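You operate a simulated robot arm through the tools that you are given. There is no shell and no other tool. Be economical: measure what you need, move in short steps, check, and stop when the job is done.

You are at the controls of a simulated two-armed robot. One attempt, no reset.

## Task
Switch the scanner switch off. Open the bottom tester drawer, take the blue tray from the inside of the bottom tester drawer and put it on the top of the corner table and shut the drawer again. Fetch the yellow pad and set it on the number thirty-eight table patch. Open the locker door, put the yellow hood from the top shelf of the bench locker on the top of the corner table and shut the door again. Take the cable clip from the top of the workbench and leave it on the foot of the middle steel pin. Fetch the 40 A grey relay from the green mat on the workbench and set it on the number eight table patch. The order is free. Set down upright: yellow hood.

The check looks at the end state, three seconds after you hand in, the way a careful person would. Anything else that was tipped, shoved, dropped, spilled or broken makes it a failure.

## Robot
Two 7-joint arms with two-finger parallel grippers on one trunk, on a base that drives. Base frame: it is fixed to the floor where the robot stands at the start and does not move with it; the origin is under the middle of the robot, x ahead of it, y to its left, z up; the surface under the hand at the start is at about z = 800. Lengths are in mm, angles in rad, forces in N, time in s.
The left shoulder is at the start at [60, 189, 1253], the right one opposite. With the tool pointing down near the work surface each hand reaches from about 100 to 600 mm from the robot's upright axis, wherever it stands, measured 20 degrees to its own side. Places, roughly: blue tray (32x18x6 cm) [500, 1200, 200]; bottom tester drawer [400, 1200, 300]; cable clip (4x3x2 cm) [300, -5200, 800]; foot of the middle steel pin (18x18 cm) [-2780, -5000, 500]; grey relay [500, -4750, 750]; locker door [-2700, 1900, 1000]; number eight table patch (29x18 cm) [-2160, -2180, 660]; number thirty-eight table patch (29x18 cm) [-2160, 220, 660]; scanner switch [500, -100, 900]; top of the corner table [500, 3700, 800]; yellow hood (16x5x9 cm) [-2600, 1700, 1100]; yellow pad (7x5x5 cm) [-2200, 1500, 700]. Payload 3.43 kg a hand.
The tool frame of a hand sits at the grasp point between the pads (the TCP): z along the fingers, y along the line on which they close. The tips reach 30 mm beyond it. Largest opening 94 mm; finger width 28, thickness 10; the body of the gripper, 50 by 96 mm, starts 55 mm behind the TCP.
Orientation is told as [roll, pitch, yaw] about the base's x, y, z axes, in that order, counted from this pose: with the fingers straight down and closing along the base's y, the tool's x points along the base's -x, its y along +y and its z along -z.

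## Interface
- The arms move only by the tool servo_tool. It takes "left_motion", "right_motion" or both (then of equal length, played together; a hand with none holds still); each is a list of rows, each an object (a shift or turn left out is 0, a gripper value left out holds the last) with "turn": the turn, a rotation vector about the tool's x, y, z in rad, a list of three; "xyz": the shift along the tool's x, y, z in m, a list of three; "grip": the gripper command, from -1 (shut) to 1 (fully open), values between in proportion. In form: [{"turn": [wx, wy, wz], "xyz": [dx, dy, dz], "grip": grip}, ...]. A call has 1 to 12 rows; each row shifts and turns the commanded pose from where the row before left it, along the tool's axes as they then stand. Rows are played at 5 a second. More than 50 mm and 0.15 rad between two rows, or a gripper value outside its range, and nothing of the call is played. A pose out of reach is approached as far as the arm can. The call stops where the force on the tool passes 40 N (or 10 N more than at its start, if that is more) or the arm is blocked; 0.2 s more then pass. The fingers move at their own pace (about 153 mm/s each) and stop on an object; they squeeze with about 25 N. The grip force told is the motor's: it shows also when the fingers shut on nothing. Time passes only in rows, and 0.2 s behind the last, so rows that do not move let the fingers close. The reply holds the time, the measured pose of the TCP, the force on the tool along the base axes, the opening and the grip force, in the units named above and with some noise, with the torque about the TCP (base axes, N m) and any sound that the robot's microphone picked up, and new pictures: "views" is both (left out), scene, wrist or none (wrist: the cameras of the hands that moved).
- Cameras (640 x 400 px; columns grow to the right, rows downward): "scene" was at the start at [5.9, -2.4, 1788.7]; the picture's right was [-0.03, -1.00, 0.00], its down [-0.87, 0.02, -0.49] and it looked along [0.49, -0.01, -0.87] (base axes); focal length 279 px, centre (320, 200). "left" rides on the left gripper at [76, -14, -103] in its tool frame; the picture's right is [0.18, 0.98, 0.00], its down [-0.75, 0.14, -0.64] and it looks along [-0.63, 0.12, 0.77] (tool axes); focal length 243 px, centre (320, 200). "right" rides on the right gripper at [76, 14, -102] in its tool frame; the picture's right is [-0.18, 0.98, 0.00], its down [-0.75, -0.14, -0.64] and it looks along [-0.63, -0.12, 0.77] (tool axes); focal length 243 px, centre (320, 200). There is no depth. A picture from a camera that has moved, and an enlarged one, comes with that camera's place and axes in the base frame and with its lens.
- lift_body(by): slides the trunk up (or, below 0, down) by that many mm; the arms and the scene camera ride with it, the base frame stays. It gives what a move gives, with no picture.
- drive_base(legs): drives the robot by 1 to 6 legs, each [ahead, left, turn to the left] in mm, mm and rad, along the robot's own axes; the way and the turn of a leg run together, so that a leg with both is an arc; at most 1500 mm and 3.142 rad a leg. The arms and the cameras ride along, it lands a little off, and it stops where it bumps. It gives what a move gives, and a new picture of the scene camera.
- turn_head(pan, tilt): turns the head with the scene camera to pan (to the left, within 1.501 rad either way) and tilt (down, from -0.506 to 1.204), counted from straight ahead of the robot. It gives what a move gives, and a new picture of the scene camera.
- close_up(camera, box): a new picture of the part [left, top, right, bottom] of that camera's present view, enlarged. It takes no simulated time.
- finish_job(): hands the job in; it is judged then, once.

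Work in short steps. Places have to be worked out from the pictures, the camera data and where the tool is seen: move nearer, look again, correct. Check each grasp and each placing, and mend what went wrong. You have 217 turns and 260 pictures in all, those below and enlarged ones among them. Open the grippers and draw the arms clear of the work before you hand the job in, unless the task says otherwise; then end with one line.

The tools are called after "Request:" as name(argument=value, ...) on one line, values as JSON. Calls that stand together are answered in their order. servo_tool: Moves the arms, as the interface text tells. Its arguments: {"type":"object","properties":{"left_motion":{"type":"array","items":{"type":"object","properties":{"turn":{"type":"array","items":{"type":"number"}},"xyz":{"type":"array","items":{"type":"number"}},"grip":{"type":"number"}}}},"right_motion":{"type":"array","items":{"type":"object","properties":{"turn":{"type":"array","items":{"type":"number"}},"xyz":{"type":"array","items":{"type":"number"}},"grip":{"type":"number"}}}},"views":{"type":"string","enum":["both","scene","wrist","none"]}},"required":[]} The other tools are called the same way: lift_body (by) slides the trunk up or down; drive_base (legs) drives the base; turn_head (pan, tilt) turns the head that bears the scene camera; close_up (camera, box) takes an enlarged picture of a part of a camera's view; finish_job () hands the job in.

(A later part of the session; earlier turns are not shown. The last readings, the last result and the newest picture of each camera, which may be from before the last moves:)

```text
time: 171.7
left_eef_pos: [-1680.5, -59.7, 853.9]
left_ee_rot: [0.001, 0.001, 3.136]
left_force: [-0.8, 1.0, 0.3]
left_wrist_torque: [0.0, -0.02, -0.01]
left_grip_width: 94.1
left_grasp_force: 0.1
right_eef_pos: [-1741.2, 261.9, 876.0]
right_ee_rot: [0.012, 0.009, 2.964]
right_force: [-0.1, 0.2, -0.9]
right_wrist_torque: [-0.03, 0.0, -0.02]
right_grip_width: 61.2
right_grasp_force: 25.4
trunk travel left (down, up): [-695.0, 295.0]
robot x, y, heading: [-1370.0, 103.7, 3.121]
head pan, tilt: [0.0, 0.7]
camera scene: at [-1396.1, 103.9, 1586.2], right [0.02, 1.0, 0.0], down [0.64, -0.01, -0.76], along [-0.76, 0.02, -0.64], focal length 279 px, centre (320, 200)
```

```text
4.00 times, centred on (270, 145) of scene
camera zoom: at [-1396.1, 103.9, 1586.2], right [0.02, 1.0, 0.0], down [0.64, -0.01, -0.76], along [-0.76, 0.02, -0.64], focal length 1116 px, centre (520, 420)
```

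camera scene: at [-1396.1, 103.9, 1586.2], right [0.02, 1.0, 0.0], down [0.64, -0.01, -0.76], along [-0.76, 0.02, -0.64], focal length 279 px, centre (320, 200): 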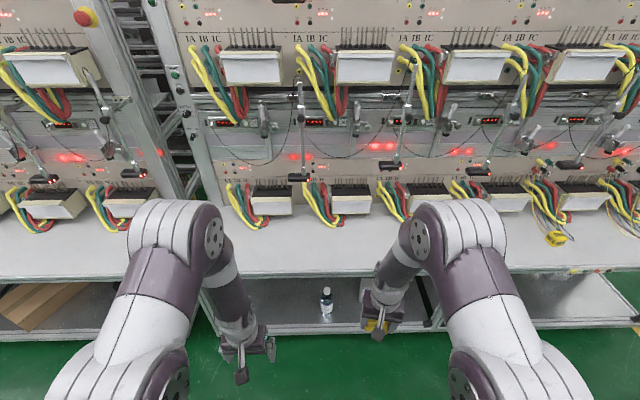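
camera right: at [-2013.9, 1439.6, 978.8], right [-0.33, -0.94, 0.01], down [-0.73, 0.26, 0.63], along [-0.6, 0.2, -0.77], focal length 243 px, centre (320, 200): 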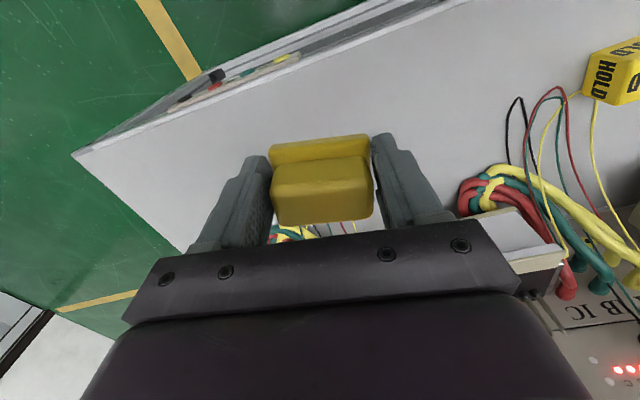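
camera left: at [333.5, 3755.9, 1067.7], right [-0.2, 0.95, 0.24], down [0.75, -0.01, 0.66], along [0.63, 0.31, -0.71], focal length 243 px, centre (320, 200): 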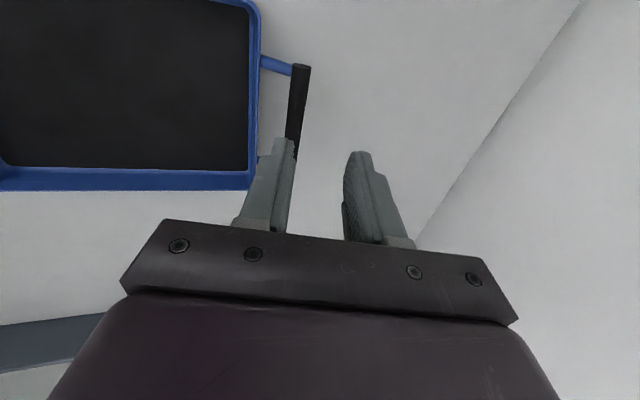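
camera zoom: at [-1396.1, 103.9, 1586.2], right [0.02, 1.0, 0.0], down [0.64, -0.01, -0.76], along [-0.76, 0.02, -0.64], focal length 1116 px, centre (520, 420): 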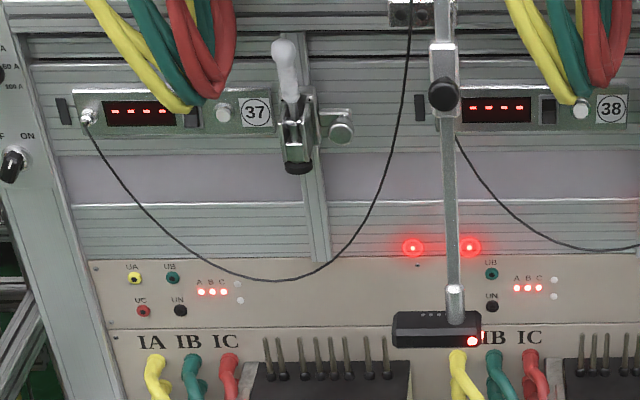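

The 37/38 plates confirm column 38 (second from the rack's left end). Drive in so the right hand comes over the patch.

Request:
drive_base(legs=[[335, 35, 0.018]])

Request:
servo_tool(right_motion=[{"xyz": [-0.035, 0, 0.02]}, {"xyz": [-0.035, 0, 0.02]}, {}], views="both")

```text
time: 173.8
left_eef_pos: [-2008.1, -97.6, 854.2]
left_ee_rot: [0.0, 0.003, -3.131]
left_force: [-0.2, -0.2, -0.2]
left_wrist_torque: [0.02, -0.05, 0.01]
left_grip_width: 94.1
left_grasp_force: 0.0
right_eef_pos: [-2075.6, 224.0, 876.9]
right_ee_rot: [0.011, 0.007, 2.981]
right_force: [0.0, -0.3, -0.8]
right_wrist_torque: [0.01, -0.03, 0.03]
right_grip_width: 61.1
right_grasp_force: 25.2
trunk travel left (down, up): [-695.0, 295.0]
robot x, y, heading: [-1701.3, 72.6, 3.142]
head pan, tilt: [0.0, 0.7]
camera scene: at [-1727.4, 71.5, 1586.3], right [0.0, 1.0, 0.0], down [0.64, 0.0, -0.76], along [-0.76, 0.0, -0.64], focal length 279 px, centre (320, 200)
```

scene: 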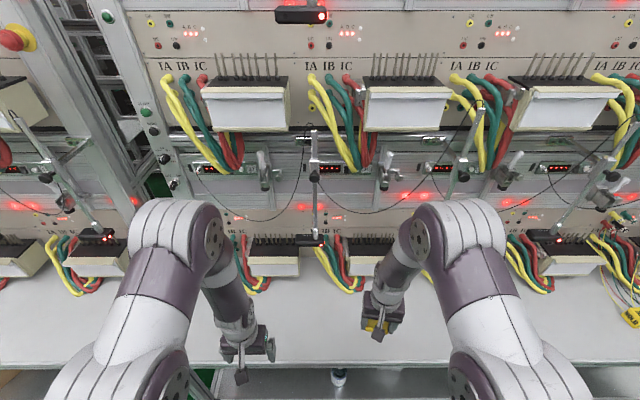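

```text
time: 174.6
left_eef_pos: [-2006.3, -98.7, 854.3]
left_ee_rot: [0.001, 0.002, -3.132]
left_force: [-0.1, -0.1, -0.3]
left_wrist_torque: [0.0, 0.03, -0.02]
left_grip_width: 93.9
left_grasp_force: 0.0
right_eef_pos: [-2146.0, 234.2, 835.9]
right_ee_rot: [0.01, 0.007, 2.983]
right_force: [-0.2, 0.5, -0.9]
right_wrist_torque: [-0.01, 0.01, 0.03]
right_grip_width: 61.0
right_grasp_force: 25.3
trunk travel left (down, up): [-695.0, 295.0]
robot x, y, heading: [-1701.6, 76.1, 3.139]
head pan, tilt: [0.0, 0.7]
camera scene: at [-1725.5, 71.4, 1586.3], right [0.0, 1.0, 0.0], down [0.64, 0.0, -0.77], along [-0.77, 0.0, -0.64], focal length 279 px, centre (320, 200)
camera right: at [-2071.6, 208.9, 939.7], right [-0.34, -0.94, 0.01], down [-0.72, 0.27, 0.64], along [-0.6, 0.21, -0.77], focal length 243 px, centre (320, 200)
```

scene: 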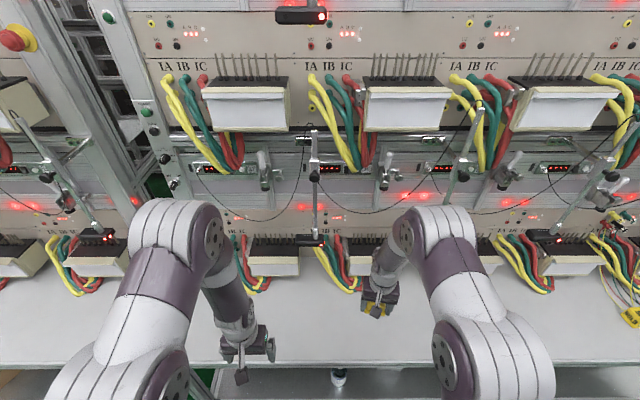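
right: 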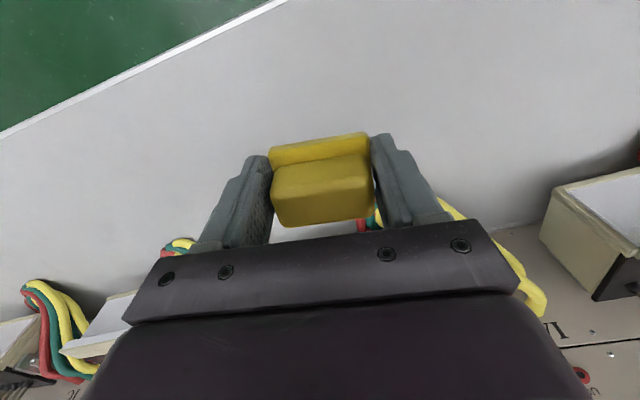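

Over patch 38. Lower to the pick-up height and check.

Request:
servo_tool(right_motion=[{"xyz": [0, 0.008, 0.04]}, {"xyz": [0, 0, 0.04]}, {"xyz": [0, 0, 0.03]}, {"xyz": [0, 0, 0.015]}, {"xyz": [0, 0, 0.007]}, {"xyz": [0, 0, 0.004]}, {"xyz": [0, 0, 0.002]}, {}], views="wrist")

```text
time: 176.4
left_eef_pos: [-2008.1, -97.8, 854.9]
left_ee_rot: [0.002, 0.003, -3.133]
left_force: [0.0, 0.3, 0.2]
left_wrist_torque: [-0.04, 0.03, 0.0]
left_grip_width: 94.0
left_grasp_force: 0.1
right_eef_pos: [-2144.3, 224.7, 698.7]
right_ee_rot: [0.01, 0.007, 2.982]
right_force: [-0.1, 0.5, -0.3]
right_wrist_torque: [0.0, -0.02, -0.03]
right_grip_width: 61.2
right_grasp_force: 25.1
trunk travel left (down, up): [-695.0, 295.0]
robot x, y, heading: [-1700.3, 72.7, 3.141]
head pan, tilt: [0.0, 0.7]
camera right: at [-2071.2, 199.6, 801.9], right [-0.34, -0.94, 0.01], down [-0.72, 0.27, 0.64], along [-0.6, 0.21, -0.77], focal length 243 px, centre (320, 200)
```

right: 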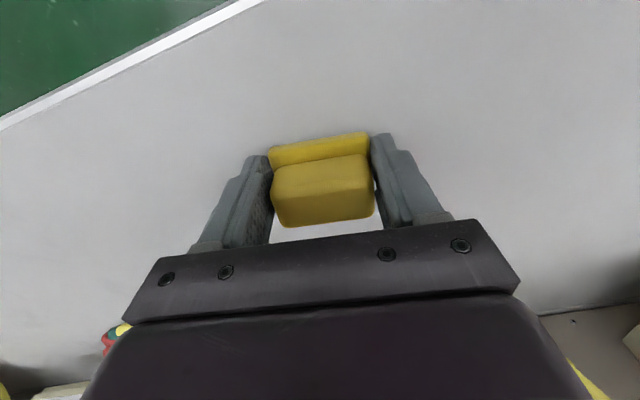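

Request:
servo_tool(right_motion=[{"xyz": [0, 0, 0.002]}, {"xyz": [0, 0, 0.001]}, {"grip": 0.9}, {}, {"xyz": [0, 0, -0.03]}, {"xyz": [0, 0, -0.045]}, {"xyz": [0.02, 0, -0.045]}, {"xyz": [0.03, 0, -0.035]}, {}], views="wrist")

```text
time: 178.4
left_eef_pos: [-2009.8, -97.8, 852.7]
left_ee_rot: [0.001, 0.004, -3.132]
left_force: [-0.3, -1.0, 0.2]
left_wrist_torque: [-0.01, 0.01, 0.01]
left_grip_width: 93.9
left_grasp_force: 0.0
right_eef_pos: [-2098.1, 215.9, 848.4]
right_ee_rot: [0.01, 0.007, 2.982]
right_force: [-0.2, 0.5, -0.7]
right_wrist_torque: [0.01, 0.0, 0.0]
right_grip_width: 89.2
right_grasp_force: 0.1
trunk travel left (down, up): [-695.0, 295.0]
robot x, y, heading: [-1702.1, 74.6, 3.142]
head pan, tilt: [0.0, 0.7]
camera right: at [-2024.8, 190.4, 951.6], right [-0.34, -0.94, 0.01], down [-0.73, 0.27, 0.63], along [-0.6, 0.21, -0.77], focal length 243 px, centre (320, 200)
```

right: 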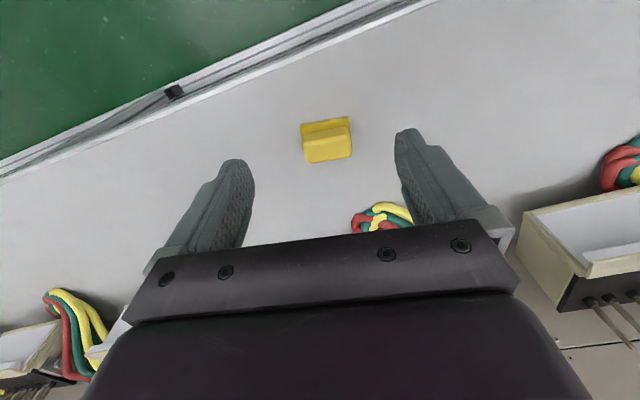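

Pad placed on patch 38. Now head to the bench locker: back off and drive to beyond the rack's right end to look.

Request:
drive_base(legs=[[-300, 0, 0], [0, -1400, 0], [0, -800, 0]])

Request:
turn_head(pan=0.0, tilt=0.3)

```text
time: 190.9
left_eef_pos: [-1707.7, 2095.1, 854.1]
left_ee_rot: [0.001, 0.001, -3.13]
left_force: [-1.0, 0.0, 0.0]
left_wrist_torque: [0.0, -0.01, 0.01]
left_grip_width: 94.2
left_grasp_force: 0.0
right_eef_pos: [-1796.0, 2408.8, 848.3]
right_ee_rot: [0.009, 0.008, 2.982]
right_force: [-0.4, -0.4, 0.7]
right_wrist_torque: [-0.02, 0.02, -0.02]
right_grip_width: 89.4
right_grasp_force: 0.0
trunk travel left (down, up): [-695.0, 295.0]
robot x, y, heading: [-1403.6, 2265.5, 3.14]
head pan, tilt: [0.0, 0.7]
camera scene: at [-1426.1, 2265.2, 1586.3], right [0.0, 1.0, 0.0], down [0.64, 0.0, -0.76], along [-0.76, 0.0, -0.64], focal length 279 px, centre (320, 200)
```

scene: 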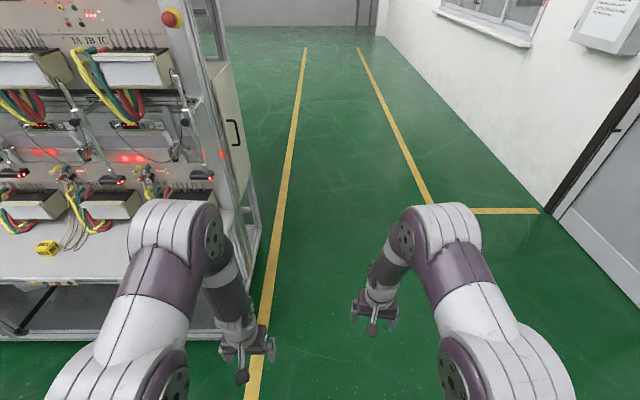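

```text
time: 191.8
left_eef_pos: [-1707.5, 2095.1, 853.7]
left_ee_rot: [0.001, 0.002, -3.129]
left_force: [0.0, 0.2, -0.1]
left_wrist_torque: [-0.01, 0.01, 0.0]
left_grip_width: 93.8
left_grasp_force: 0.1
right_eef_pos: [-1796.8, 2409.4, 848.7]
right_ee_rot: [0.01, 0.006, 2.985]
right_force: [-0.6, 1.1, 0.3]
right_wrist_torque: [0.03, -0.01, 0.01]
right_grip_width: 89.7
right_grasp_force: 0.1
trunk travel left (down, up): [-695.0, 295.0]
robot x, y, heading: [-1405.1, 2264.3, 3.142]
head pan, tilt: [0.0, 0.3]
camera scene: at [-1434.5, 2264.7, 1622.3], right [0.0, 1.0, 0.0], down [0.3, 0.0, -0.95], along [-0.95, 0.0, -0.3], focal length 279 px, centre (320, 200)
```

scene: 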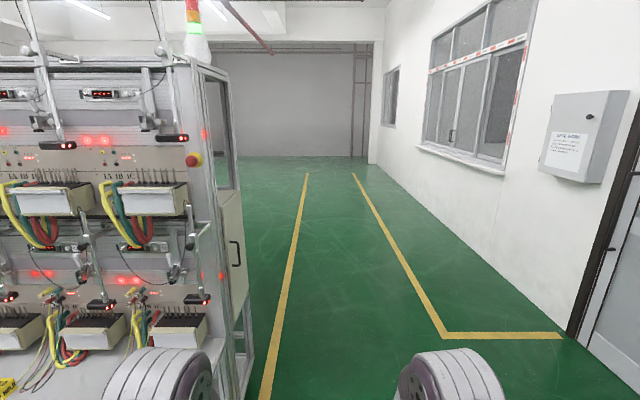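

The locker is in the end face of the rack, facing +y, with a black D-handle. Drive round to face it.

Request:
drive_base(legs=[[650, -250, 0], [650, -200, 0], [0, 0, 1.571]])

Request:
turn_head(pan=0.0, tilt=0.5)

```text
time: 202.8
left_eef_pos: [-2522.2, 2407.5, 853.7]
left_ee_rot: [0.003, 0.003, -1.543]
left_force: [0.6, 0.6, 1.0]
left_wrist_torque: [0.02, 0.0, -0.01]
left_grip_width: 94.0
left_grasp_force: 0.0
right_eef_pos: [-2834.7, 2311.1, 849.0]
right_ee_rot: [0.01, 0.007, -1.711]
right_force: [0.4, 0.5, 0.1]
right_wrist_torque: [0.02, 0.02, 0.01]
right_grip_width: 89.2
right_grasp_force: 0.0
trunk travel left (down, up): [-695.0, 295.0]
robot x, y, heading: [-2693.7, 2710.5, -1.556]
head pan, tilt: [0.0, 0.3]
camera scene: at [-2697.4, 2676.1, 1622.4], right [-1.0, -0.02, 0.0], down [0.0, 0.3, -0.96], along [0.02, -0.96, -0.3], focal length 279 px, centre (320, 200)
```

scene: 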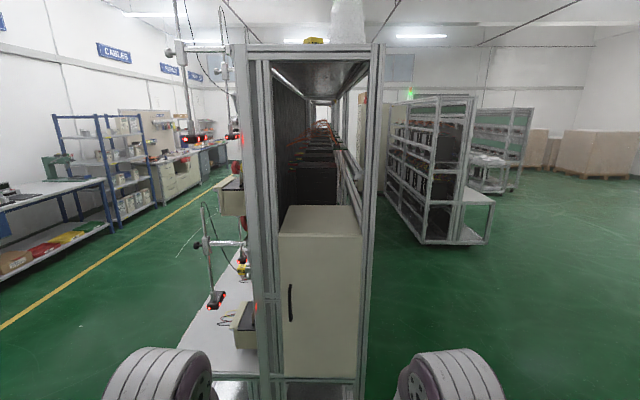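

```text
time: 203.5
left_eef_pos: [-2523.0, 2406.7, 853.5]
left_ee_rot: [0.001, 0.002, -1.54]
left_force: [0.2, 0.0, 0.8]
left_wrist_torque: [0.04, -0.01, -0.04]
left_grip_width: 94.2
left_grasp_force: 0.0
right_eef_pos: [-2834.3, 2312.7, 848.2]
right_ee_rot: [0.011, 0.006, -1.711]
right_force: [-0.4, 0.4, -0.1]
right_wrist_torque: [0.01, 0.01, -0.01]
right_grip_width: 89.3
right_grasp_force: 0.0
trunk travel left (down, up): [-695.0, 295.0]
robot x, y, heading: [-2696.6, 2709.8, -1.556]
head pan, tilt: [0.0, 0.499]
camera scene: at [-2697.5, 2678.5, 1604.0], right [-1.0, -0.02, 0.0], down [-0.01, 0.48, -0.88], along [0.01, -0.88, -0.48], focal length 279 px, centre (320, 200)
```

scene: 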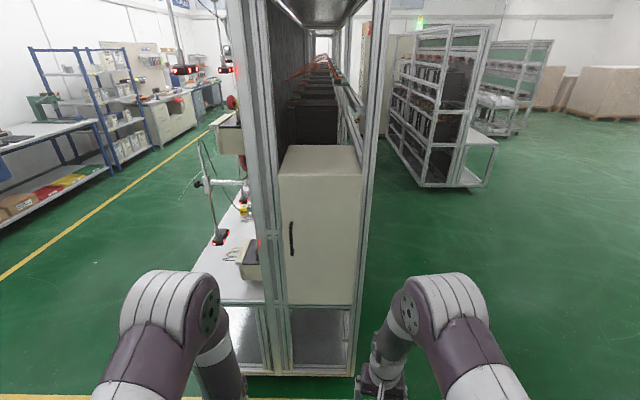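

The locker door (handle on its left, hinge on its right) is about x −2560…−2830, z 690–1216, handle near [−2586, ~1880, 1015]. Test pointing the left gripper forward: extend and pitch it up.

Request:
servo_tool(left_motion=[{"xyz": [-0.04, 0, -0.02]}, {"xyz": [-0.04, 0, -0.03]}, {"xyz": [-0.04, 0, -0.03]}, {"xyz": [-0.04, 0, -0.03]}, {"turn": [0, -0.14, 0]}, {"turn": [0, -0.14, 0]}, {"turn": [0, -0.14, 0]}, {"turn": [0, -0.14, 0]}, {"turn": [0, -0.14, 0]}, {"turn": [0, -0.14, 0]}, {"turn": [0, -0.14, 0]}, {"turn": [0, -0.14, 0]}], views="none")

Request:
servo_tool(left_motion=[{"turn": [0, -0.11, 0]}, {"turn": [0, -0.11, 0]}, {"turn": [0, -0.11, 0]}, {"turn": [0, -0.11, 0]}, {}], views="both")

```text
time: 206.1
left_eef_pos: [-2497.2, 2241.6, 949.8]
left_ee_rot: [0.135, -0.728, -1.56]
left_force: [-0.6, 0.5, -0.1]
left_wrist_torque: [-0.01, 0.02, 0.03]
left_grip_width: 94.0
left_grasp_force: 0.1
left hand out of reach, approached as far as the arm can: row 9, 10, 11, 12
right_eef_pos: [-2835.1, 2312.3, 849.7]
right_ee_rot: [0.009, 0.005, -1.712]
right_force: [-0.4, 0.8, -0.1]
right_wrist_torque: [0.01, 0.03, 0.02]
right_grip_width: 89.3
right_grasp_force: 0.1
trunk travel left (down, up): [-695.0, 295.0]
robot x, y, heading: [-2697.0, 2712.8, -1.554]
head pan, tilt: [0.0, 0.499]
```

```text
time: 207.3
left_eef_pos: [-2499.1, 2240.1, 949.7]
left_ee_rot: [0.263, -1.16, -1.707]
left_force: [0.3, 0.2, -0.6]
left_wrist_torque: [0.06, 0.0, -0.01]
left_grip_width: 93.9
left_grasp_force: 0.0
right_eef_pos: [-2834.8, 2310.1, 847.9]
right_ee_rot: [0.011, 0.008, -1.712]
right_force: [1.2, 0.7, 0.4]
right_wrist_torque: [0.01, 0.0, 0.02]
right_grip_width: 89.0
right_grasp_force: 0.0
trunk travel left (down, up): [-695.0, 295.0]
robot x, y, heading: [-2697.2, 2710.3, -1.555]
head pan, tilt: [0.0, 0.499]
camera scene: at [-2697.5, 2678.5, 1604.0], right [-1.0, -0.02, 0.0], down [-0.01, 0.48, -0.88], along [0.01, -0.88, -0.48], focal length 279 px, centre (320, 200)
camera left: at [-2523.0, 2362.0, 919.7], right [0.98, 0.18, -0.07], down [0.01, 0.3, 0.95], along [0.19, -0.94, 0.29], focal length 243 px, centre (320, 200)
```

scene: 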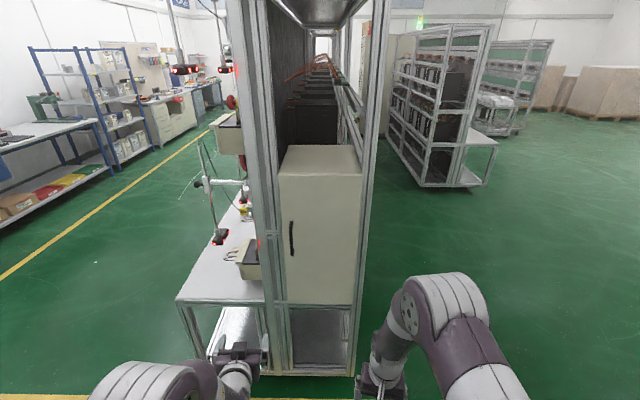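
left: 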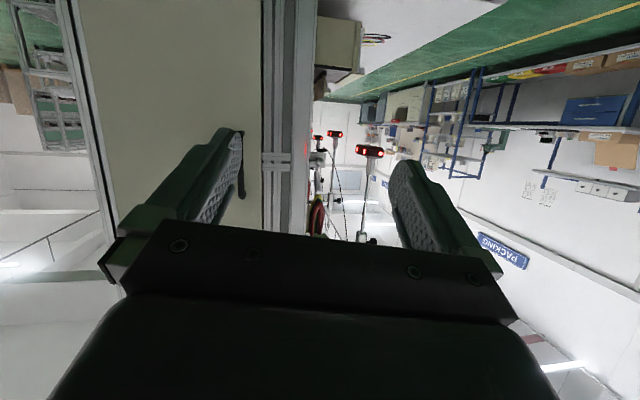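

Left gripper now points forward (about 23° down). The handle triangulates to [−2585, 1871, 1008]. Look closer at the door edge and post.

Request:
close_up(camera="scene", box=[240, 140, 400, 380])

```text
1.67 times, centred on (320, 260) of scene
camera zoom: at [-2697.5, 2678.5, 1604.0], right [-1.0, -0.02, 0.0], down [-0.01, 0.48, -0.88], along [0.01, -0.88, -0.48], focal length 465 px, centre (320, 100)
```

zoom: 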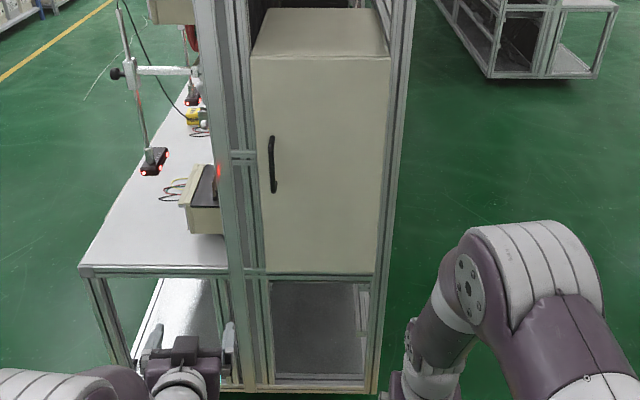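

Request:
servo_tool(left_motion=[{"turn": [0.13, -0.015, 0.055], "grip": -0.1}, {}, {}, {}, {}, {}], right_motion=[{"xyz": [0.035, -0.01, 0]}, {"xyz": [0.035, -0.01, 0]}, {"xyz": [0.035, -0.01, 0]}, {"xyz": [0.035, -0.01, 0]}, {"xyz": [0.035, -0.01, 0]}, {}], views="none")

Request:
lift_body(by=70)

Request:
drive_base(legs=[[220, -88, -0.015]])

Request:
servo_tool(left_motion=[{}], views="wrist")

```text
time: 208.4
left_eef_pos: [-2551.6, 2251.0, 950.6]
left_ee_rot: [0.274, -1.159, -1.849]
left_force: [0.1, -0.1, -1.0]
left_wrist_torque: [0.01, 0.02, 0.0]
left_grip_width: 42.6
left_grasp_force: 0.1
left hand out of reach, approached as far as the arm can: row 1
right_eef_pos: [-2854.4, 2445.2, 853.3]
right_ee_rot: [0.018, -0.036, -1.717]
right_force: [-1.7, -7.0, 4.3]
right_wrist_torque: [1.33, -0.23, -0.04]
right_grip_width: 89.0
right_grasp_force: 0.1
trunk travel left (down, up): [-695.0, 295.0]
robot x, y, heading: [-2695.9, 2707.6, -1.554]
head pan, tilt: [0.0, 0.499]
stopped in row 5 (right hand): the force on the tool passed its limit at 100 N (the readings are from after the stop); the commanded pose is now the measured one
```

```text
time: 209.5
left_eef_pos: [-2551.9, 2251.0, 1020.1]
left_ee_rot: [0.273, -1.157, -1.845]
left_force: [0.5, 0.2, -0.1]
left_wrist_torque: [-0.01, 0.01, 0.04]
left_grip_width: 42.4
left_grasp_force: 0.0
right_eef_pos: [-2854.5, 2445.9, 924.2]
right_ee_rot: [0.018, -0.035, -1.716]
right_force: [0.0, -17.9, -1.3]
right_wrist_torque: [1.79, 0.17, -0.51]
right_grip_width: 89.1
right_grasp_force: 0.1
trunk travel left (down, up): [-765.0, 225.0]
robot x, y, heading: [-2699.2, 2710.2, -1.556]
head pan, tilt: [0.0, 0.499]
```

```text
time: 211.2
left_eef_pos: [-2646.5, 2028.8, 1020.2]
left_ee_rot: [0.272, -1.16, -1.866]
left_force: [-0.2, 0.3, 0.1]
left_wrist_torque: [0.01, -0.01, 0.0]
left_grip_width: 42.3
left_grasp_force: 0.1
right_eef_pos: [-2945.3, 2229.1, 925.2]
right_ee_rot: [0.019, -0.035, -1.734]
right_force: [0.0, -29.0, -0.1]
right_wrist_torque: [3.16, -0.02, -0.69]
right_grip_width: 89.4
right_grasp_force: 0.1
trunk travel left (down, up): [-765.0, 225.0]
robot x, y, heading: [-2788.7, 2489.9, -1.577]
head pan, tilt: [0.0, 0.499]
camera scene: at [-2783.9, 2459.3, 1674.0], right [-1.0, 0.0, 0.0], down [0.0, 0.48, -0.88], along [0.0, -0.88, -0.48], focal length 279 px, centre (320, 200)
```

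scene: 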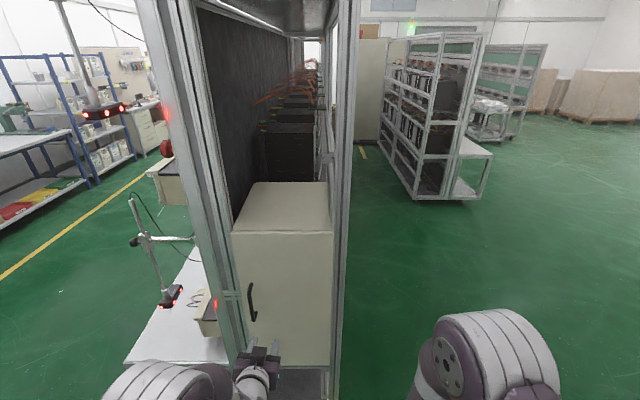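

```text
time: 211.7
left_eef_pos: [-2647.3, 2028.4, 1020.9]
left_ee_rot: [0.274, -1.158, -1.865]
left_force: [-0.5, 0.6, -0.2]
left_wrist_torque: [-0.02, -0.02, -0.02]
left_grip_width: 42.2
left_grasp_force: 0.0
right_eef_pos: [-2945.3, 2229.5, 923.5]
right_ee_rot: [0.018, -0.035, -1.736]
right_force: [-1.6, -5.6, -0.3]
right_wrist_torque: [0.42, -0.08, -0.01]
right_grip_width: 89.4
right_grasp_force: 0.0
trunk travel left (down, up): [-765.0, 225.0]
robot x, y, heading: [-2784.5, 2489.8, -1.573]
head pan, tilt: [0.0, 0.499]
camera left: at [-2651.2, 2153.6, 989.7], right [1.0, 0.03, -0.06], down [0.05, 0.3, 0.95], along [0.05, -0.95, 0.29], focal length 243 px, centre (320, 200)
```

left: 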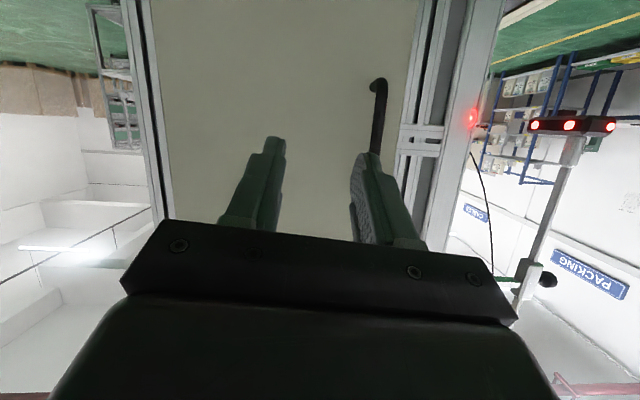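

Request:
servo_tool(left_motion=[{"xyz": [-0.0074, 0.035, 0.0324]}, {"xyz": [-0.0074, 0.035, 0.0324]}, {}], views="wrist")

```text
time: 212.4
left_eef_pos: [-2641.4, 1961.5, 1026.2]
left_ee_rot: [0.29, -1.151, -1.862]
left_force: [-0.7, 0.0, -1.0]
left_wrist_torque: [-0.01, 0.02, 0.01]
left_grip_width: 42.2
left_grasp_force: 0.2
left hand out of reach, approached as far as the arm can: row 1, 2
right_eef_pos: [-2945.3, 2229.6, 923.3]
right_ee_rot: [0.018, -0.036, -1.735]
right_force: [-1.2, -8.5, -1.4]
right_wrist_torque: [0.73, -0.03, -0.15]
right_grip_width: 89.4
right_grasp_force: 0.0
trunk travel left (down, up): [-765.0, 225.0]
robot x, y, heading: [-2784.4, 2489.7, -1.571]
head pan, tilt: [0.0, 0.499]
camera left: at [-2647.3, 2085.5, 995.6], right [1.0, 0.05, -0.05], down [0.04, 0.29, 0.95], along [0.06, -0.95, 0.29], focal length 243 px, centre (320, 200)
```

left: 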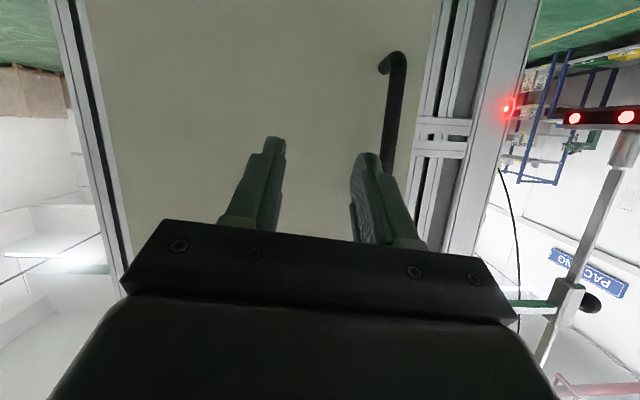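

Outward reach is limited; shift the base left 60 mm instead.

Request:
drive_base(legs=[[0, 62, 0]])

Request:
servo_tool(left_motion=[{}], views="wrist")

```text
time: 213.4
left_eef_pos: [-2581.0, 1960.9, 1028.2]
left_ee_rot: [0.29, -1.152, -1.865]
left_force: [0.7, -0.1, -0.5]
left_wrist_torque: [0.04, -0.01, -0.03]
left_grip_width: 42.7
left_grasp_force: 0.1
right_eef_pos: [-2882.6, 2229.1, 923.4]
right_ee_rot: [0.018, -0.037, -1.736]
right_force: [0.9, -10.7, -0.6]
right_wrist_torque: [1.09, 0.08, -0.31]
right_grip_width: 89.0
right_grasp_force: 0.0
trunk travel left (down, up): [-765.0, 225.0]
robot x, y, heading: [-2719.2, 2494.8, -1.571]
head pan, tilt: [0.0, 0.499]
camera scene: at [-2722.6, 2459.0, 1674.0], right [-1.0, 0.0, 0.0], down [0.0, 0.48, -0.88], along [0.0, -0.88, -0.48], focal length 279 px, centre (320, 200)
```

scene: 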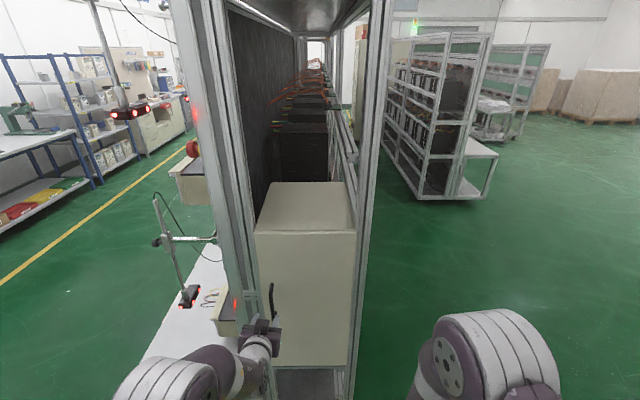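

```text
time: 213.8
left_eef_pos: [-2581.3, 1961.5, 1028.2]
left_ee_rot: [0.297, -1.151, -1.87]
left_force: [0.3, -0.2, 0.2]
left_wrist_torque: [-0.01, 0.01, 0.02]
left_grip_width: 42.1
left_grasp_force: 0.0
right_eef_pos: [-2884.9, 2228.8, 923.6]
right_ee_rot: [0.023, -0.038, -1.735]
right_force: [-0.8, -2.7, -0.8]
right_wrist_torque: [0.17, -0.05, -0.05]
right_grip_width: 89.3
right_grasp_force: 0.1
trunk travel left (down, up): [-765.0, 225.0]
robot x, y, heading: [-2725.3, 2493.9, -1.571]
head pan, tilt: [0.0, 0.499]
camera left: at [-2588.4, 2084.9, 995.7], right [1.0, 0.04, -0.05], down [0.04, 0.29, 0.95], along [0.06, -0.95, 0.29], focal length 243 px, centre (320, 200)
```

left: 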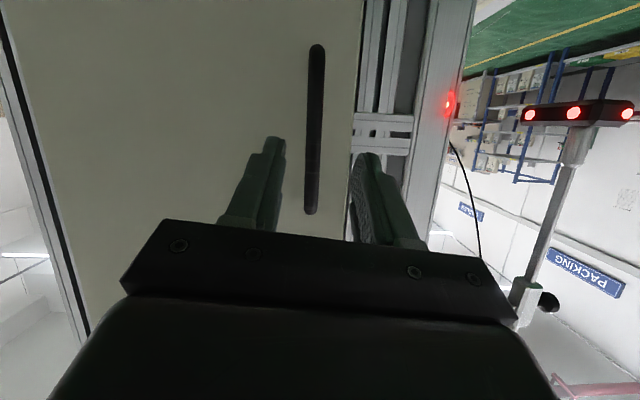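

The bar sits centred between the fingers. Advance 78 mm.

Request:
servo_tool(left_motion=[{"xyz": [-0.0102, 0.0012, 0.038]}, {"xyz": [-0.0102, 0.0012, 0.034]}, {}], views="wrist")

```text
time: 214.6
left_eef_pos: [-2576.0, 1892.4, 1022.4]
left_ee_rot: [0.295, -1.159, -1.872]
left_force: [-2.1, 33.8, 14.8]
left_wrist_torque: [-0.63, -0.4, 0.67]
left_grip_width: 41.5
left_grasp_force: 0.1
right_eef_pos: [-2884.1, 2234.5, 925.4]
right_ee_rot: [0.021, -0.043, -1.737]
right_force: [-0.4, -3.5, -0.4]
right_wrist_torque: [0.31, -0.04, -0.05]
right_grip_width: 89.3
right_grasp_force: 0.1
trunk travel left (down, up): [-765.0, 225.0]
robot x, y, heading: [-2724.6, 2492.1, -1.573]
head pan, tilt: [0.0, 0.499]
camera left: at [-2583.3, 2016.0, 990.1], right [1.0, 0.04, -0.05], down [0.04, 0.3, 0.95], along [0.06, -0.95, 0.3], focal length 243 px, centre (320, 200)
```

left: 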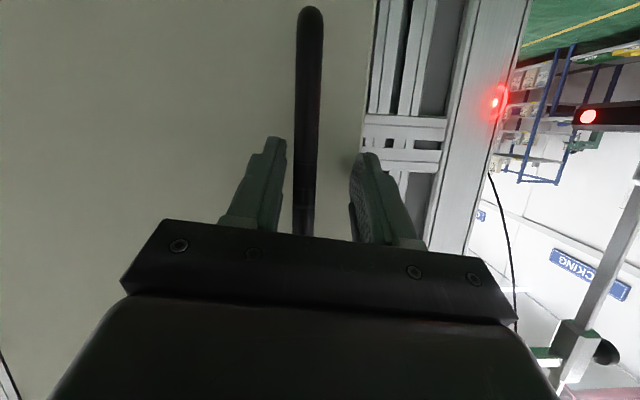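

Tips touch the door face; the bar should be between the fingers. Ease back slightly and close.

Request:
servo_tool(left_motion=[{"xyz": [0.001, -0.003, -0.004]}, {"grip": -1}, {}, {}], views="wrist")

```text
time: 215.6
left_eef_pos: [-2584.2, 1892.0, 1018.7]
left_ee_rot: [0.298, -1.151, -1.875]
left_force: [-25.7, 15.0, 1.9]
left_wrist_torque: [0.13, 1.19, 0.1]
left_grip_width: 18.8
left_grasp_force: 45.1
right_eef_pos: [-2887.6, 2230.4, 924.0]
right_ee_rot: [0.024, -0.039, -1.738]
right_force: [0.5, -5.0, 0.7]
right_wrist_torque: [0.59, -0.03, -0.12]
right_grip_width: 89.4
right_grasp_force: 0.1
trunk travel left (down, up): [-765.0, 225.0]
robot x, y, heading: [-2722.9, 2490.8, -1.575]
head pan, tilt: [0.0, 0.499]
camera left: at [-2591.0, 2016.3, 988.1], right [1.0, 0.04, -0.05], down [0.04, 0.29, 0.95], along [0.06, -0.95, 0.29], focal length 243 px, centre (320, 200)
```

left: 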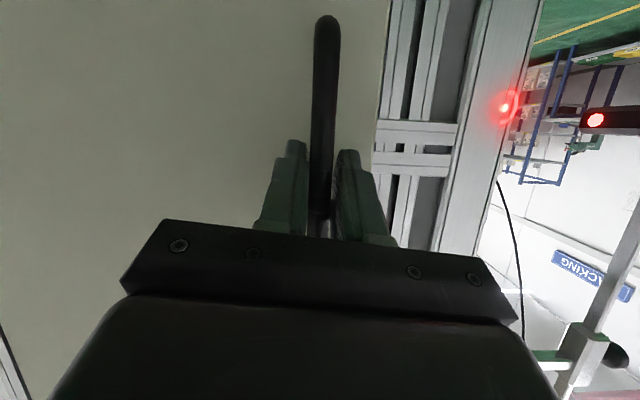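

Handle gripped. Swing the door along its arc about the hinge (≈[−2830, 1860]) by 0.5 rad.

Request:
servo_tool(left_motion=[{"xyz": [0.0088, -0.0054, -0.0225], "turn": [-0.0906, 0.0109, -0.0385]}, {"xyz": [0.0088, -0.0054, -0.0225], "turn": [-0.0906, 0.0109, -0.0385]}, {"xyz": [0.0088, -0.0054, -0.0225], "turn": [-0.0906, 0.0109, -0.0385]}, {"xyz": [0.0088, -0.0054, -0.0225], "turn": [-0.0906, 0.0109, -0.0385]}, {"xyz": [0.0088, -0.0054, -0.0225], "turn": [-0.0906, 0.0109, -0.0385]}, {}], views="both")

```text
time: 217.0
left_eef_pos: [-2621.0, 1989.3, 1019.8]
left_ee_rot: [0.296, -1.152, -1.44]
left_force: [-19.9, -13.6, -6.4]
left_wrist_torque: [0.05, 1.25, 0.13]
left_grip_width: 18.6
left_grasp_force: 45.0
left hand out of reach, approached as far as the arm can: row 5
right_eef_pos: [-2885.4, 2226.1, 922.2]
right_ee_rot: [0.023, -0.033, -1.736]
right_force: [0.1, -3.6, 1.4]
right_wrist_torque: [0.71, 0.02, -0.12]
right_grip_width: 89.0
right_grasp_force: 0.1
trunk travel left (down, up): [-765.0, 225.0]
robot x, y, heading: [-2718.6, 2490.1, -1.575]
head pan, tilt: [0.0, 0.499]
camera scene: at [-2727.1, 2454.7, 1673.9], right [-1.0, 0.0, 0.0], down [0.0, 0.48, -0.88], along [0.0, -0.88, -0.48], focal length 279 px, centre (320, 200)
camera left: at [-2678.8, 2099.1, 987.9], right [0.89, 0.46, -0.05], down [-0.09, 0.28, 0.95], along [0.45, -0.84, 0.29], focal length 243 px, centre (320, 200)
```

scene: 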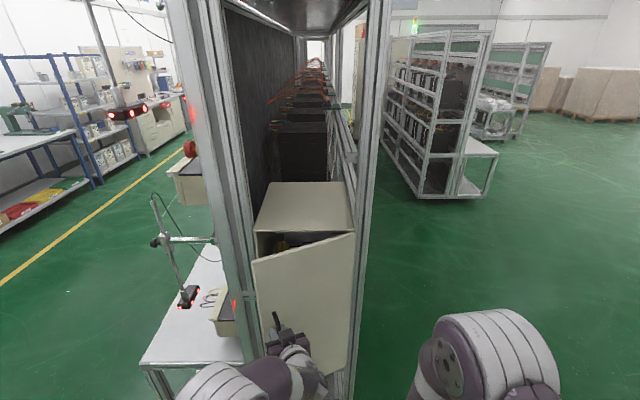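
left: 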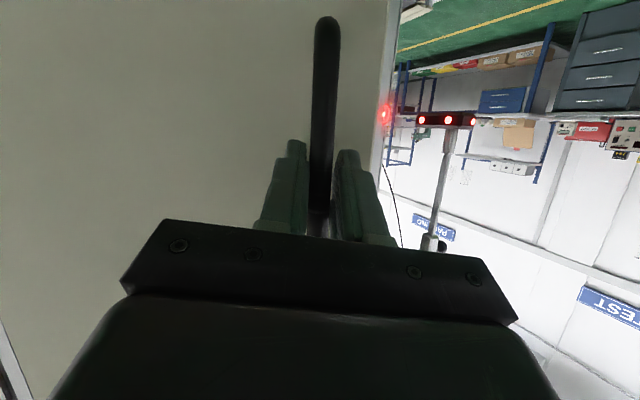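

Continue pulling along the arc with position only.

Request:
servo_tool(left_motion=[{"xyz": [0.0085, -0.0047, -0.0213]}, {"xyz": [0.0085, -0.0047, -0.0213]}, {"xyz": [0.0085, -0.0047, -0.0213]}, {"xyz": [0.006, -0.009, -0.02]}, {}], views="both")

```text
time: 218.0
left_eef_pos: [-2634.9, 2011.4, 1022.5]
left_ee_rot: [0.27, -1.125, -1.432]
left_force: [-15.3, -11.7, -18.6]
left_wrist_torque: [0.3, 1.66, -0.13]
left_grip_width: 17.3
left_grasp_force: 44.9
left hand out of reach, approached as far as the arm can: row 1, 2, 3, 4
right_eef_pos: [-2885.0, 2226.7, 922.7]
right_ee_rot: [0.02, -0.035, -1.735]
right_force: [0.2, -1.6, 0.0]
right_wrist_torque: [0.07, 0.01, -0.03]
right_grip_width: 89.0
right_grasp_force: 0.0
trunk travel left (down, up): [-765.0, 225.0]
robot x, y, heading: [-2725.7, 2489.6, -1.575]
head pan, tilt: [0.0, 0.499]
stopped in row 4 (left hand): the force on the tool passed its limit at 46 N (the readings are from after the stop); the commanded pose is now the measured one
camera scene: at [-2725.6, 2454.2, 1673.8], right [-1.0, 0.0, 0.0], down [0.0, 0.48, -0.88], along [0.0, -0.88, -0.48], focal length 279 px, centre (320, 200)
camera left: at [-2691.5, 2122.3, 993.6], right [0.89, 0.44, -0.05], down [-0.07, 0.26, 0.96], along [0.44, -0.86, 0.27], focal length 243 px, centre (320, 200)
```

scene: 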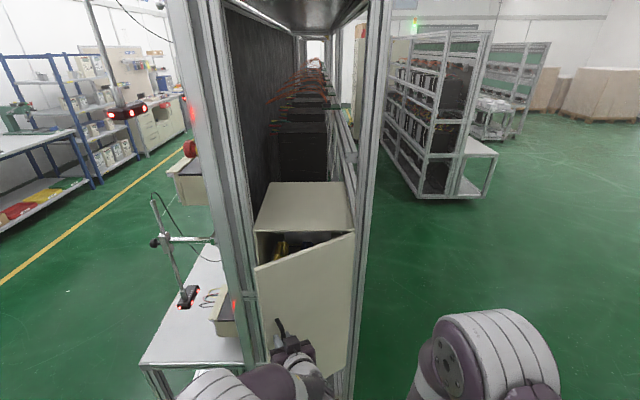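
left: 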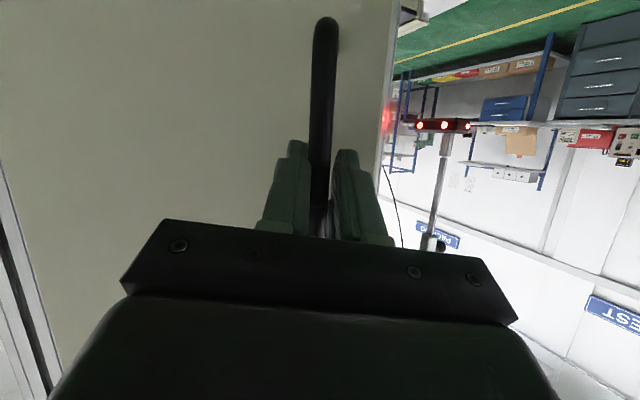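

The arm is at its limit; continue the swing by driving the base along the arc.

Request:
drive_base(legs=[[-37, -32, 0], [-29, -38, 0]])

```text
time: 219.0
left_eef_pos: [-2663.0, 2039.8, 1022.2]
left_ee_rot: [0.266, -1.129, -1.432]
left_force: [-5.3, -4.3, -23.0]
left_wrist_torque: [0.09, 1.56, 0.12]
left_grip_width: 17.1
left_grasp_force: 44.5
right_eef_pos: [-2911.2, 2256.6, 924.2]
right_ee_rot: [0.022, -0.036, -1.736]
right_force: [-0.2, -1.8, -1.5]
right_wrist_torque: [0.03, 0.01, -0.05]
right_grip_width: 89.4
right_grasp_force: 0.0
trunk travel left (down, up): [-765.0, 225.0]
robot x, y, heading: [-2747.7, 2518.7, -1.575]
head pan, tilt: [0.0, 0.499]
stopped in leg 1: the force on the tool passed its limit at 44 N (the readings are from after the stop); the commanded pose is now the measured one
camera scene: at [-2752.9, 2486.2, 1673.8], right [-1.0, 0.01, 0.0], down [0.01, 0.48, -0.88], along [0.0, -0.88, -0.48], focal length 279 px, centre (320, 200)
```

scene: 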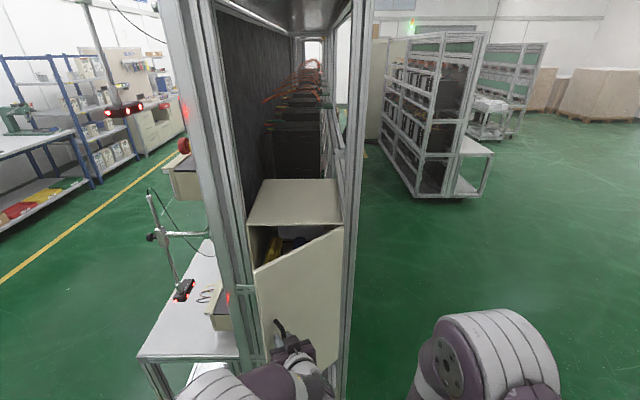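

Open enough. Release the handle and back off, then I'll hook the door's free edge from inside.

Request:
servo_tool(left_motion=[{"grip": 0}, {}, {"xyz": [0, 0, -0.04]}, {"xyz": [0, 0, -0.045]}, {"xyz": [0, 0, -0.045], "grip": -1}, {}], views="both")

```text
time: 220.4
left_eef_pos: [-2665.3, 2060.1, 1053.2]
left_ee_rot: [0.246, -1.13, -1.419]
left_force: [0.6, -0.1, 0.1]
left_wrist_torque: [0.02, -0.02, 0.02]
left_grip_width: 0.0
left_grasp_force: 24.5
left hand out of reach, approached as far as the arm can: row 3, 4, 5
right_eef_pos: [-2908.8, 2257.0, 925.0]
right_ee_rot: [0.018, -0.036, -1.736]
right_force: [1.1, -1.1, -1.0]
right_wrist_torque: [0.06, 0.02, -0.06]
right_grip_width: 89.4
right_grasp_force: 0.0
trunk travel left (down, up): [-765.0, 225.0]
robot x, y, heading: [-2748.5, 2516.9, -1.575]
head pan, tilt: [0.0, 0.499]
camera scene: at [-2747.2, 2487.6, 1674.0], right [-1.0, 0.0, 0.0], down [0.0, 0.48, -0.88], along [0.0, -0.88, -0.48], focal length 279 px, centre (320, 200)
camera left: at [-2721.9, 2171.0, 1025.2], right [0.9, 0.44, -0.06], down [-0.06, 0.27, 0.96], along [0.44, -0.86, 0.27], focal length 243 px, centre (320, 200)
```

scene: 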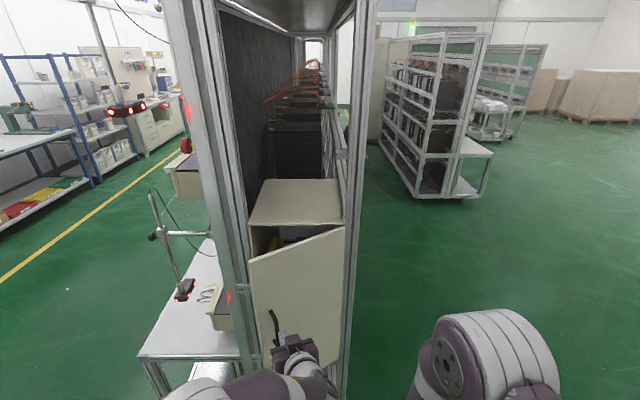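
left: 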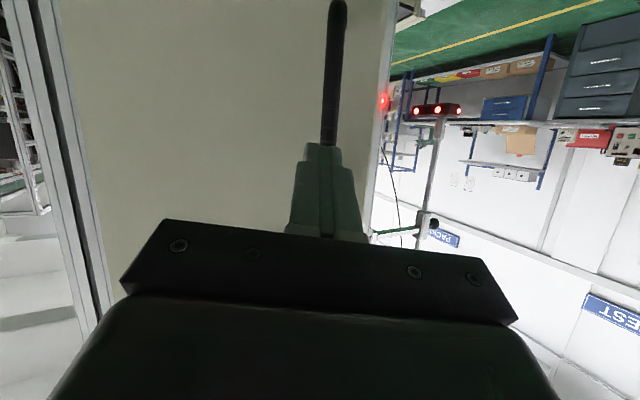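

Request:
drive_base(legs=[[-120, 0, 0]])

Request:
servo_tool(left_motion=[{"turn": [0.118, -0.014, 0.05]}, {"turn": [0.118, -0.014, 0.05]}, {"turn": [0.118, -0.014, 0.05]}, {}], views="both")

```text
time: 221.6
left_eef_pos: [-2665.3, 2179.1, 1052.6]
left_ee_rot: [0.249, -1.129, -1.419]
left_force: [-0.3, -0.7, -0.2]
left_wrist_torque: [-0.03, -0.01, 0.01]
left_grip_width: 0.0
left_grasp_force: 25.3
right_eef_pos: [-2907.3, 2376.8, 924.0]
right_ee_rot: [0.02, -0.037, -1.733]
right_force: [-0.9, -1.8, 0.2]
right_wrist_torque: [0.08, 0.0, 0.0]
right_grip_width: 89.4
right_grasp_force: 0.2
trunk travel left (down, up): [-765.0, 225.0]
robot x, y, heading: [-2748.9, 2639.6, -1.574]
head pan, tilt: [0.0, 0.499]
camera scene: at [-2747.1, 2606.9, 1673.9], right [-1.0, 0.0, 0.0], down [0.0, 0.48, -0.88], along [0.0, -0.88, -0.48], focal length 279 px, centre (320, 200)
```

scene: 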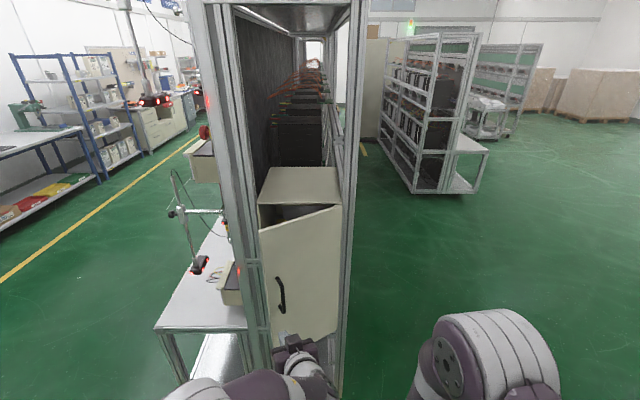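

```text
time: 222.6
left_eef_pos: [-2666.0, 2178.4, 1052.3]
left_ee_rot: [0.221, -1.134, -1.785]
left_force: [-0.9, -0.8, -0.7]
left_wrist_torque: [-0.02, -0.03, 0.0]
left_grip_width: 0.0
left_grasp_force: 25.0
right_eef_pos: [-2907.6, 2377.9, 923.6]
right_ee_rot: [0.022, -0.035, -1.735]
right_force: [-0.7, -0.9, 0.3]
right_wrist_torque: [0.1, 0.05, -0.06]
right_grip_width: 89.1
right_grasp_force: 0.0
trunk travel left (down, up): [-765.0, 225.0]
robot x, y, heading: [-2750.1, 2641.4, -1.577]
head pan, tilt: [0.0, 0.499]
camera scene: at [-2747.3, 2607.2, 1674.0], right [-1.0, 0.0, 0.0], down [0.0, 0.48, -0.88], along [0.0, -0.88, -0.48], focal length 279 px, centre (320, 200)
camera left: at [-2675.2, 2304.0, 1025.2], right [0.99, 0.07, -0.07], down [0.05, 0.27, 0.96], along [0.08, -0.96, 0.27], focal length 243 px, centre (320, 200)
```

scene: 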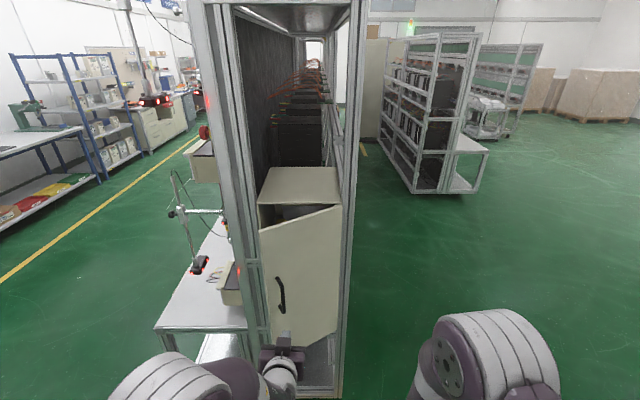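
left: 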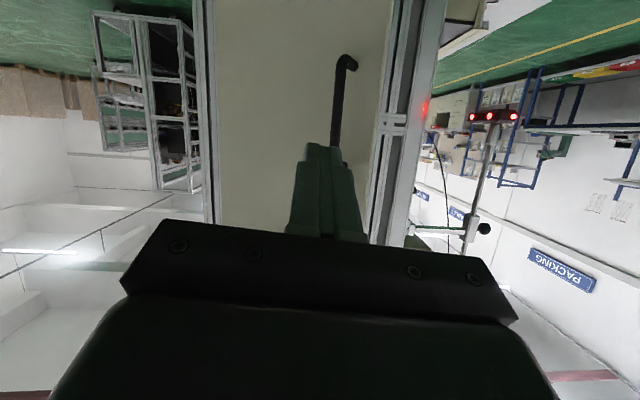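

The door's free edge is near [−2590, 1967]. Shift left 100 mm then forward so the closed fingers pass just left of the edge.

Request:
drive_base(legs=[[0, 103, 0.004], [140, 0, 0]])

Request:
servo_tool(left_motion=[{}], views="wrist")

```text
time: 224.7
left_eef_pos: [-2561.0, 2043.7, 1053.3]
left_ee_rot: [0.226, -1.135, -1.781]
left_force: [-0.2, -1.3, -1.0]
left_wrist_torque: [-0.04, -0.04, 0.01]
left_grip_width: 0.1
left_grasp_force: 24.1
right_eef_pos: [-2805.4, 2240.9, 924.4]
right_ee_rot: [0.022, -0.037, -1.732]
right_force: [0.4, -1.5, -0.4]
right_wrist_torque: [0.1, -0.01, -0.02]
right_grip_width: 89.4
right_grasp_force: 0.1
trunk travel left (down, up): [-765.0, 225.0]
robot x, y, heading: [-2645.7, 2502.5, -1.571]
head pan, tilt: [0.0, 0.499]
camera scene: at [-2645.2, 2472.4, 1674.0], right [-1.0, 0.0, 0.0], down [0.0, 0.48, -0.88], along [0.0, -0.88, -0.48], focal length 279 px, centre (320, 200)
```

scene: 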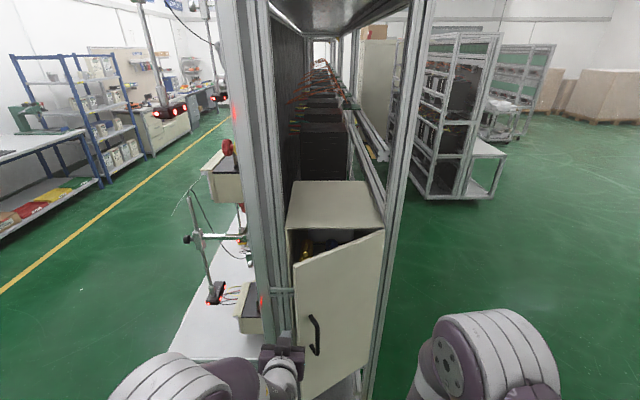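

```text
time: 225.1
left_eef_pos: [-2562.3, 2044.5, 1053.1]
left_ee_rot: [0.226, -1.136, -1.782]
left_force: [0.6, -0.1, 0.1]
left_wrist_torque: [-0.02, -0.01, 0.03]
left_grip_width: 0.1
left_grasp_force: 25.4
right_eef_pos: [-2804.8, 2242.0, 923.7]
right_ee_rot: [0.021, -0.038, -1.731]
right_force: [0.3, -1.6, -0.8]
right_wrist_torque: [0.05, 0.0, -0.02]
right_grip_width: 89.5
right_grasp_force: 0.1
trunk travel left (down, up): [-765.0, 225.0]
robot x, y, heading: [-2645.3, 2501.7, -1.57]
head pan, tilt: [0.0, 0.499]
camera left: at [-2571.5, 2169.6, 1025.7], right [0.99, 0.07, -0.07], down [0.05, 0.27, 0.96], along [0.09, -0.96, 0.27], focal length 243 px, centre (320, 200)
```

left: 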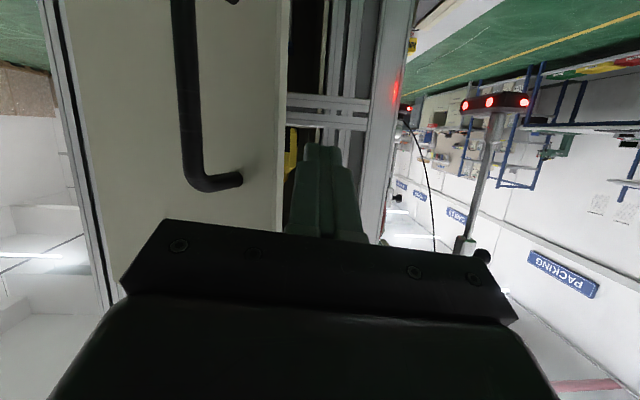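

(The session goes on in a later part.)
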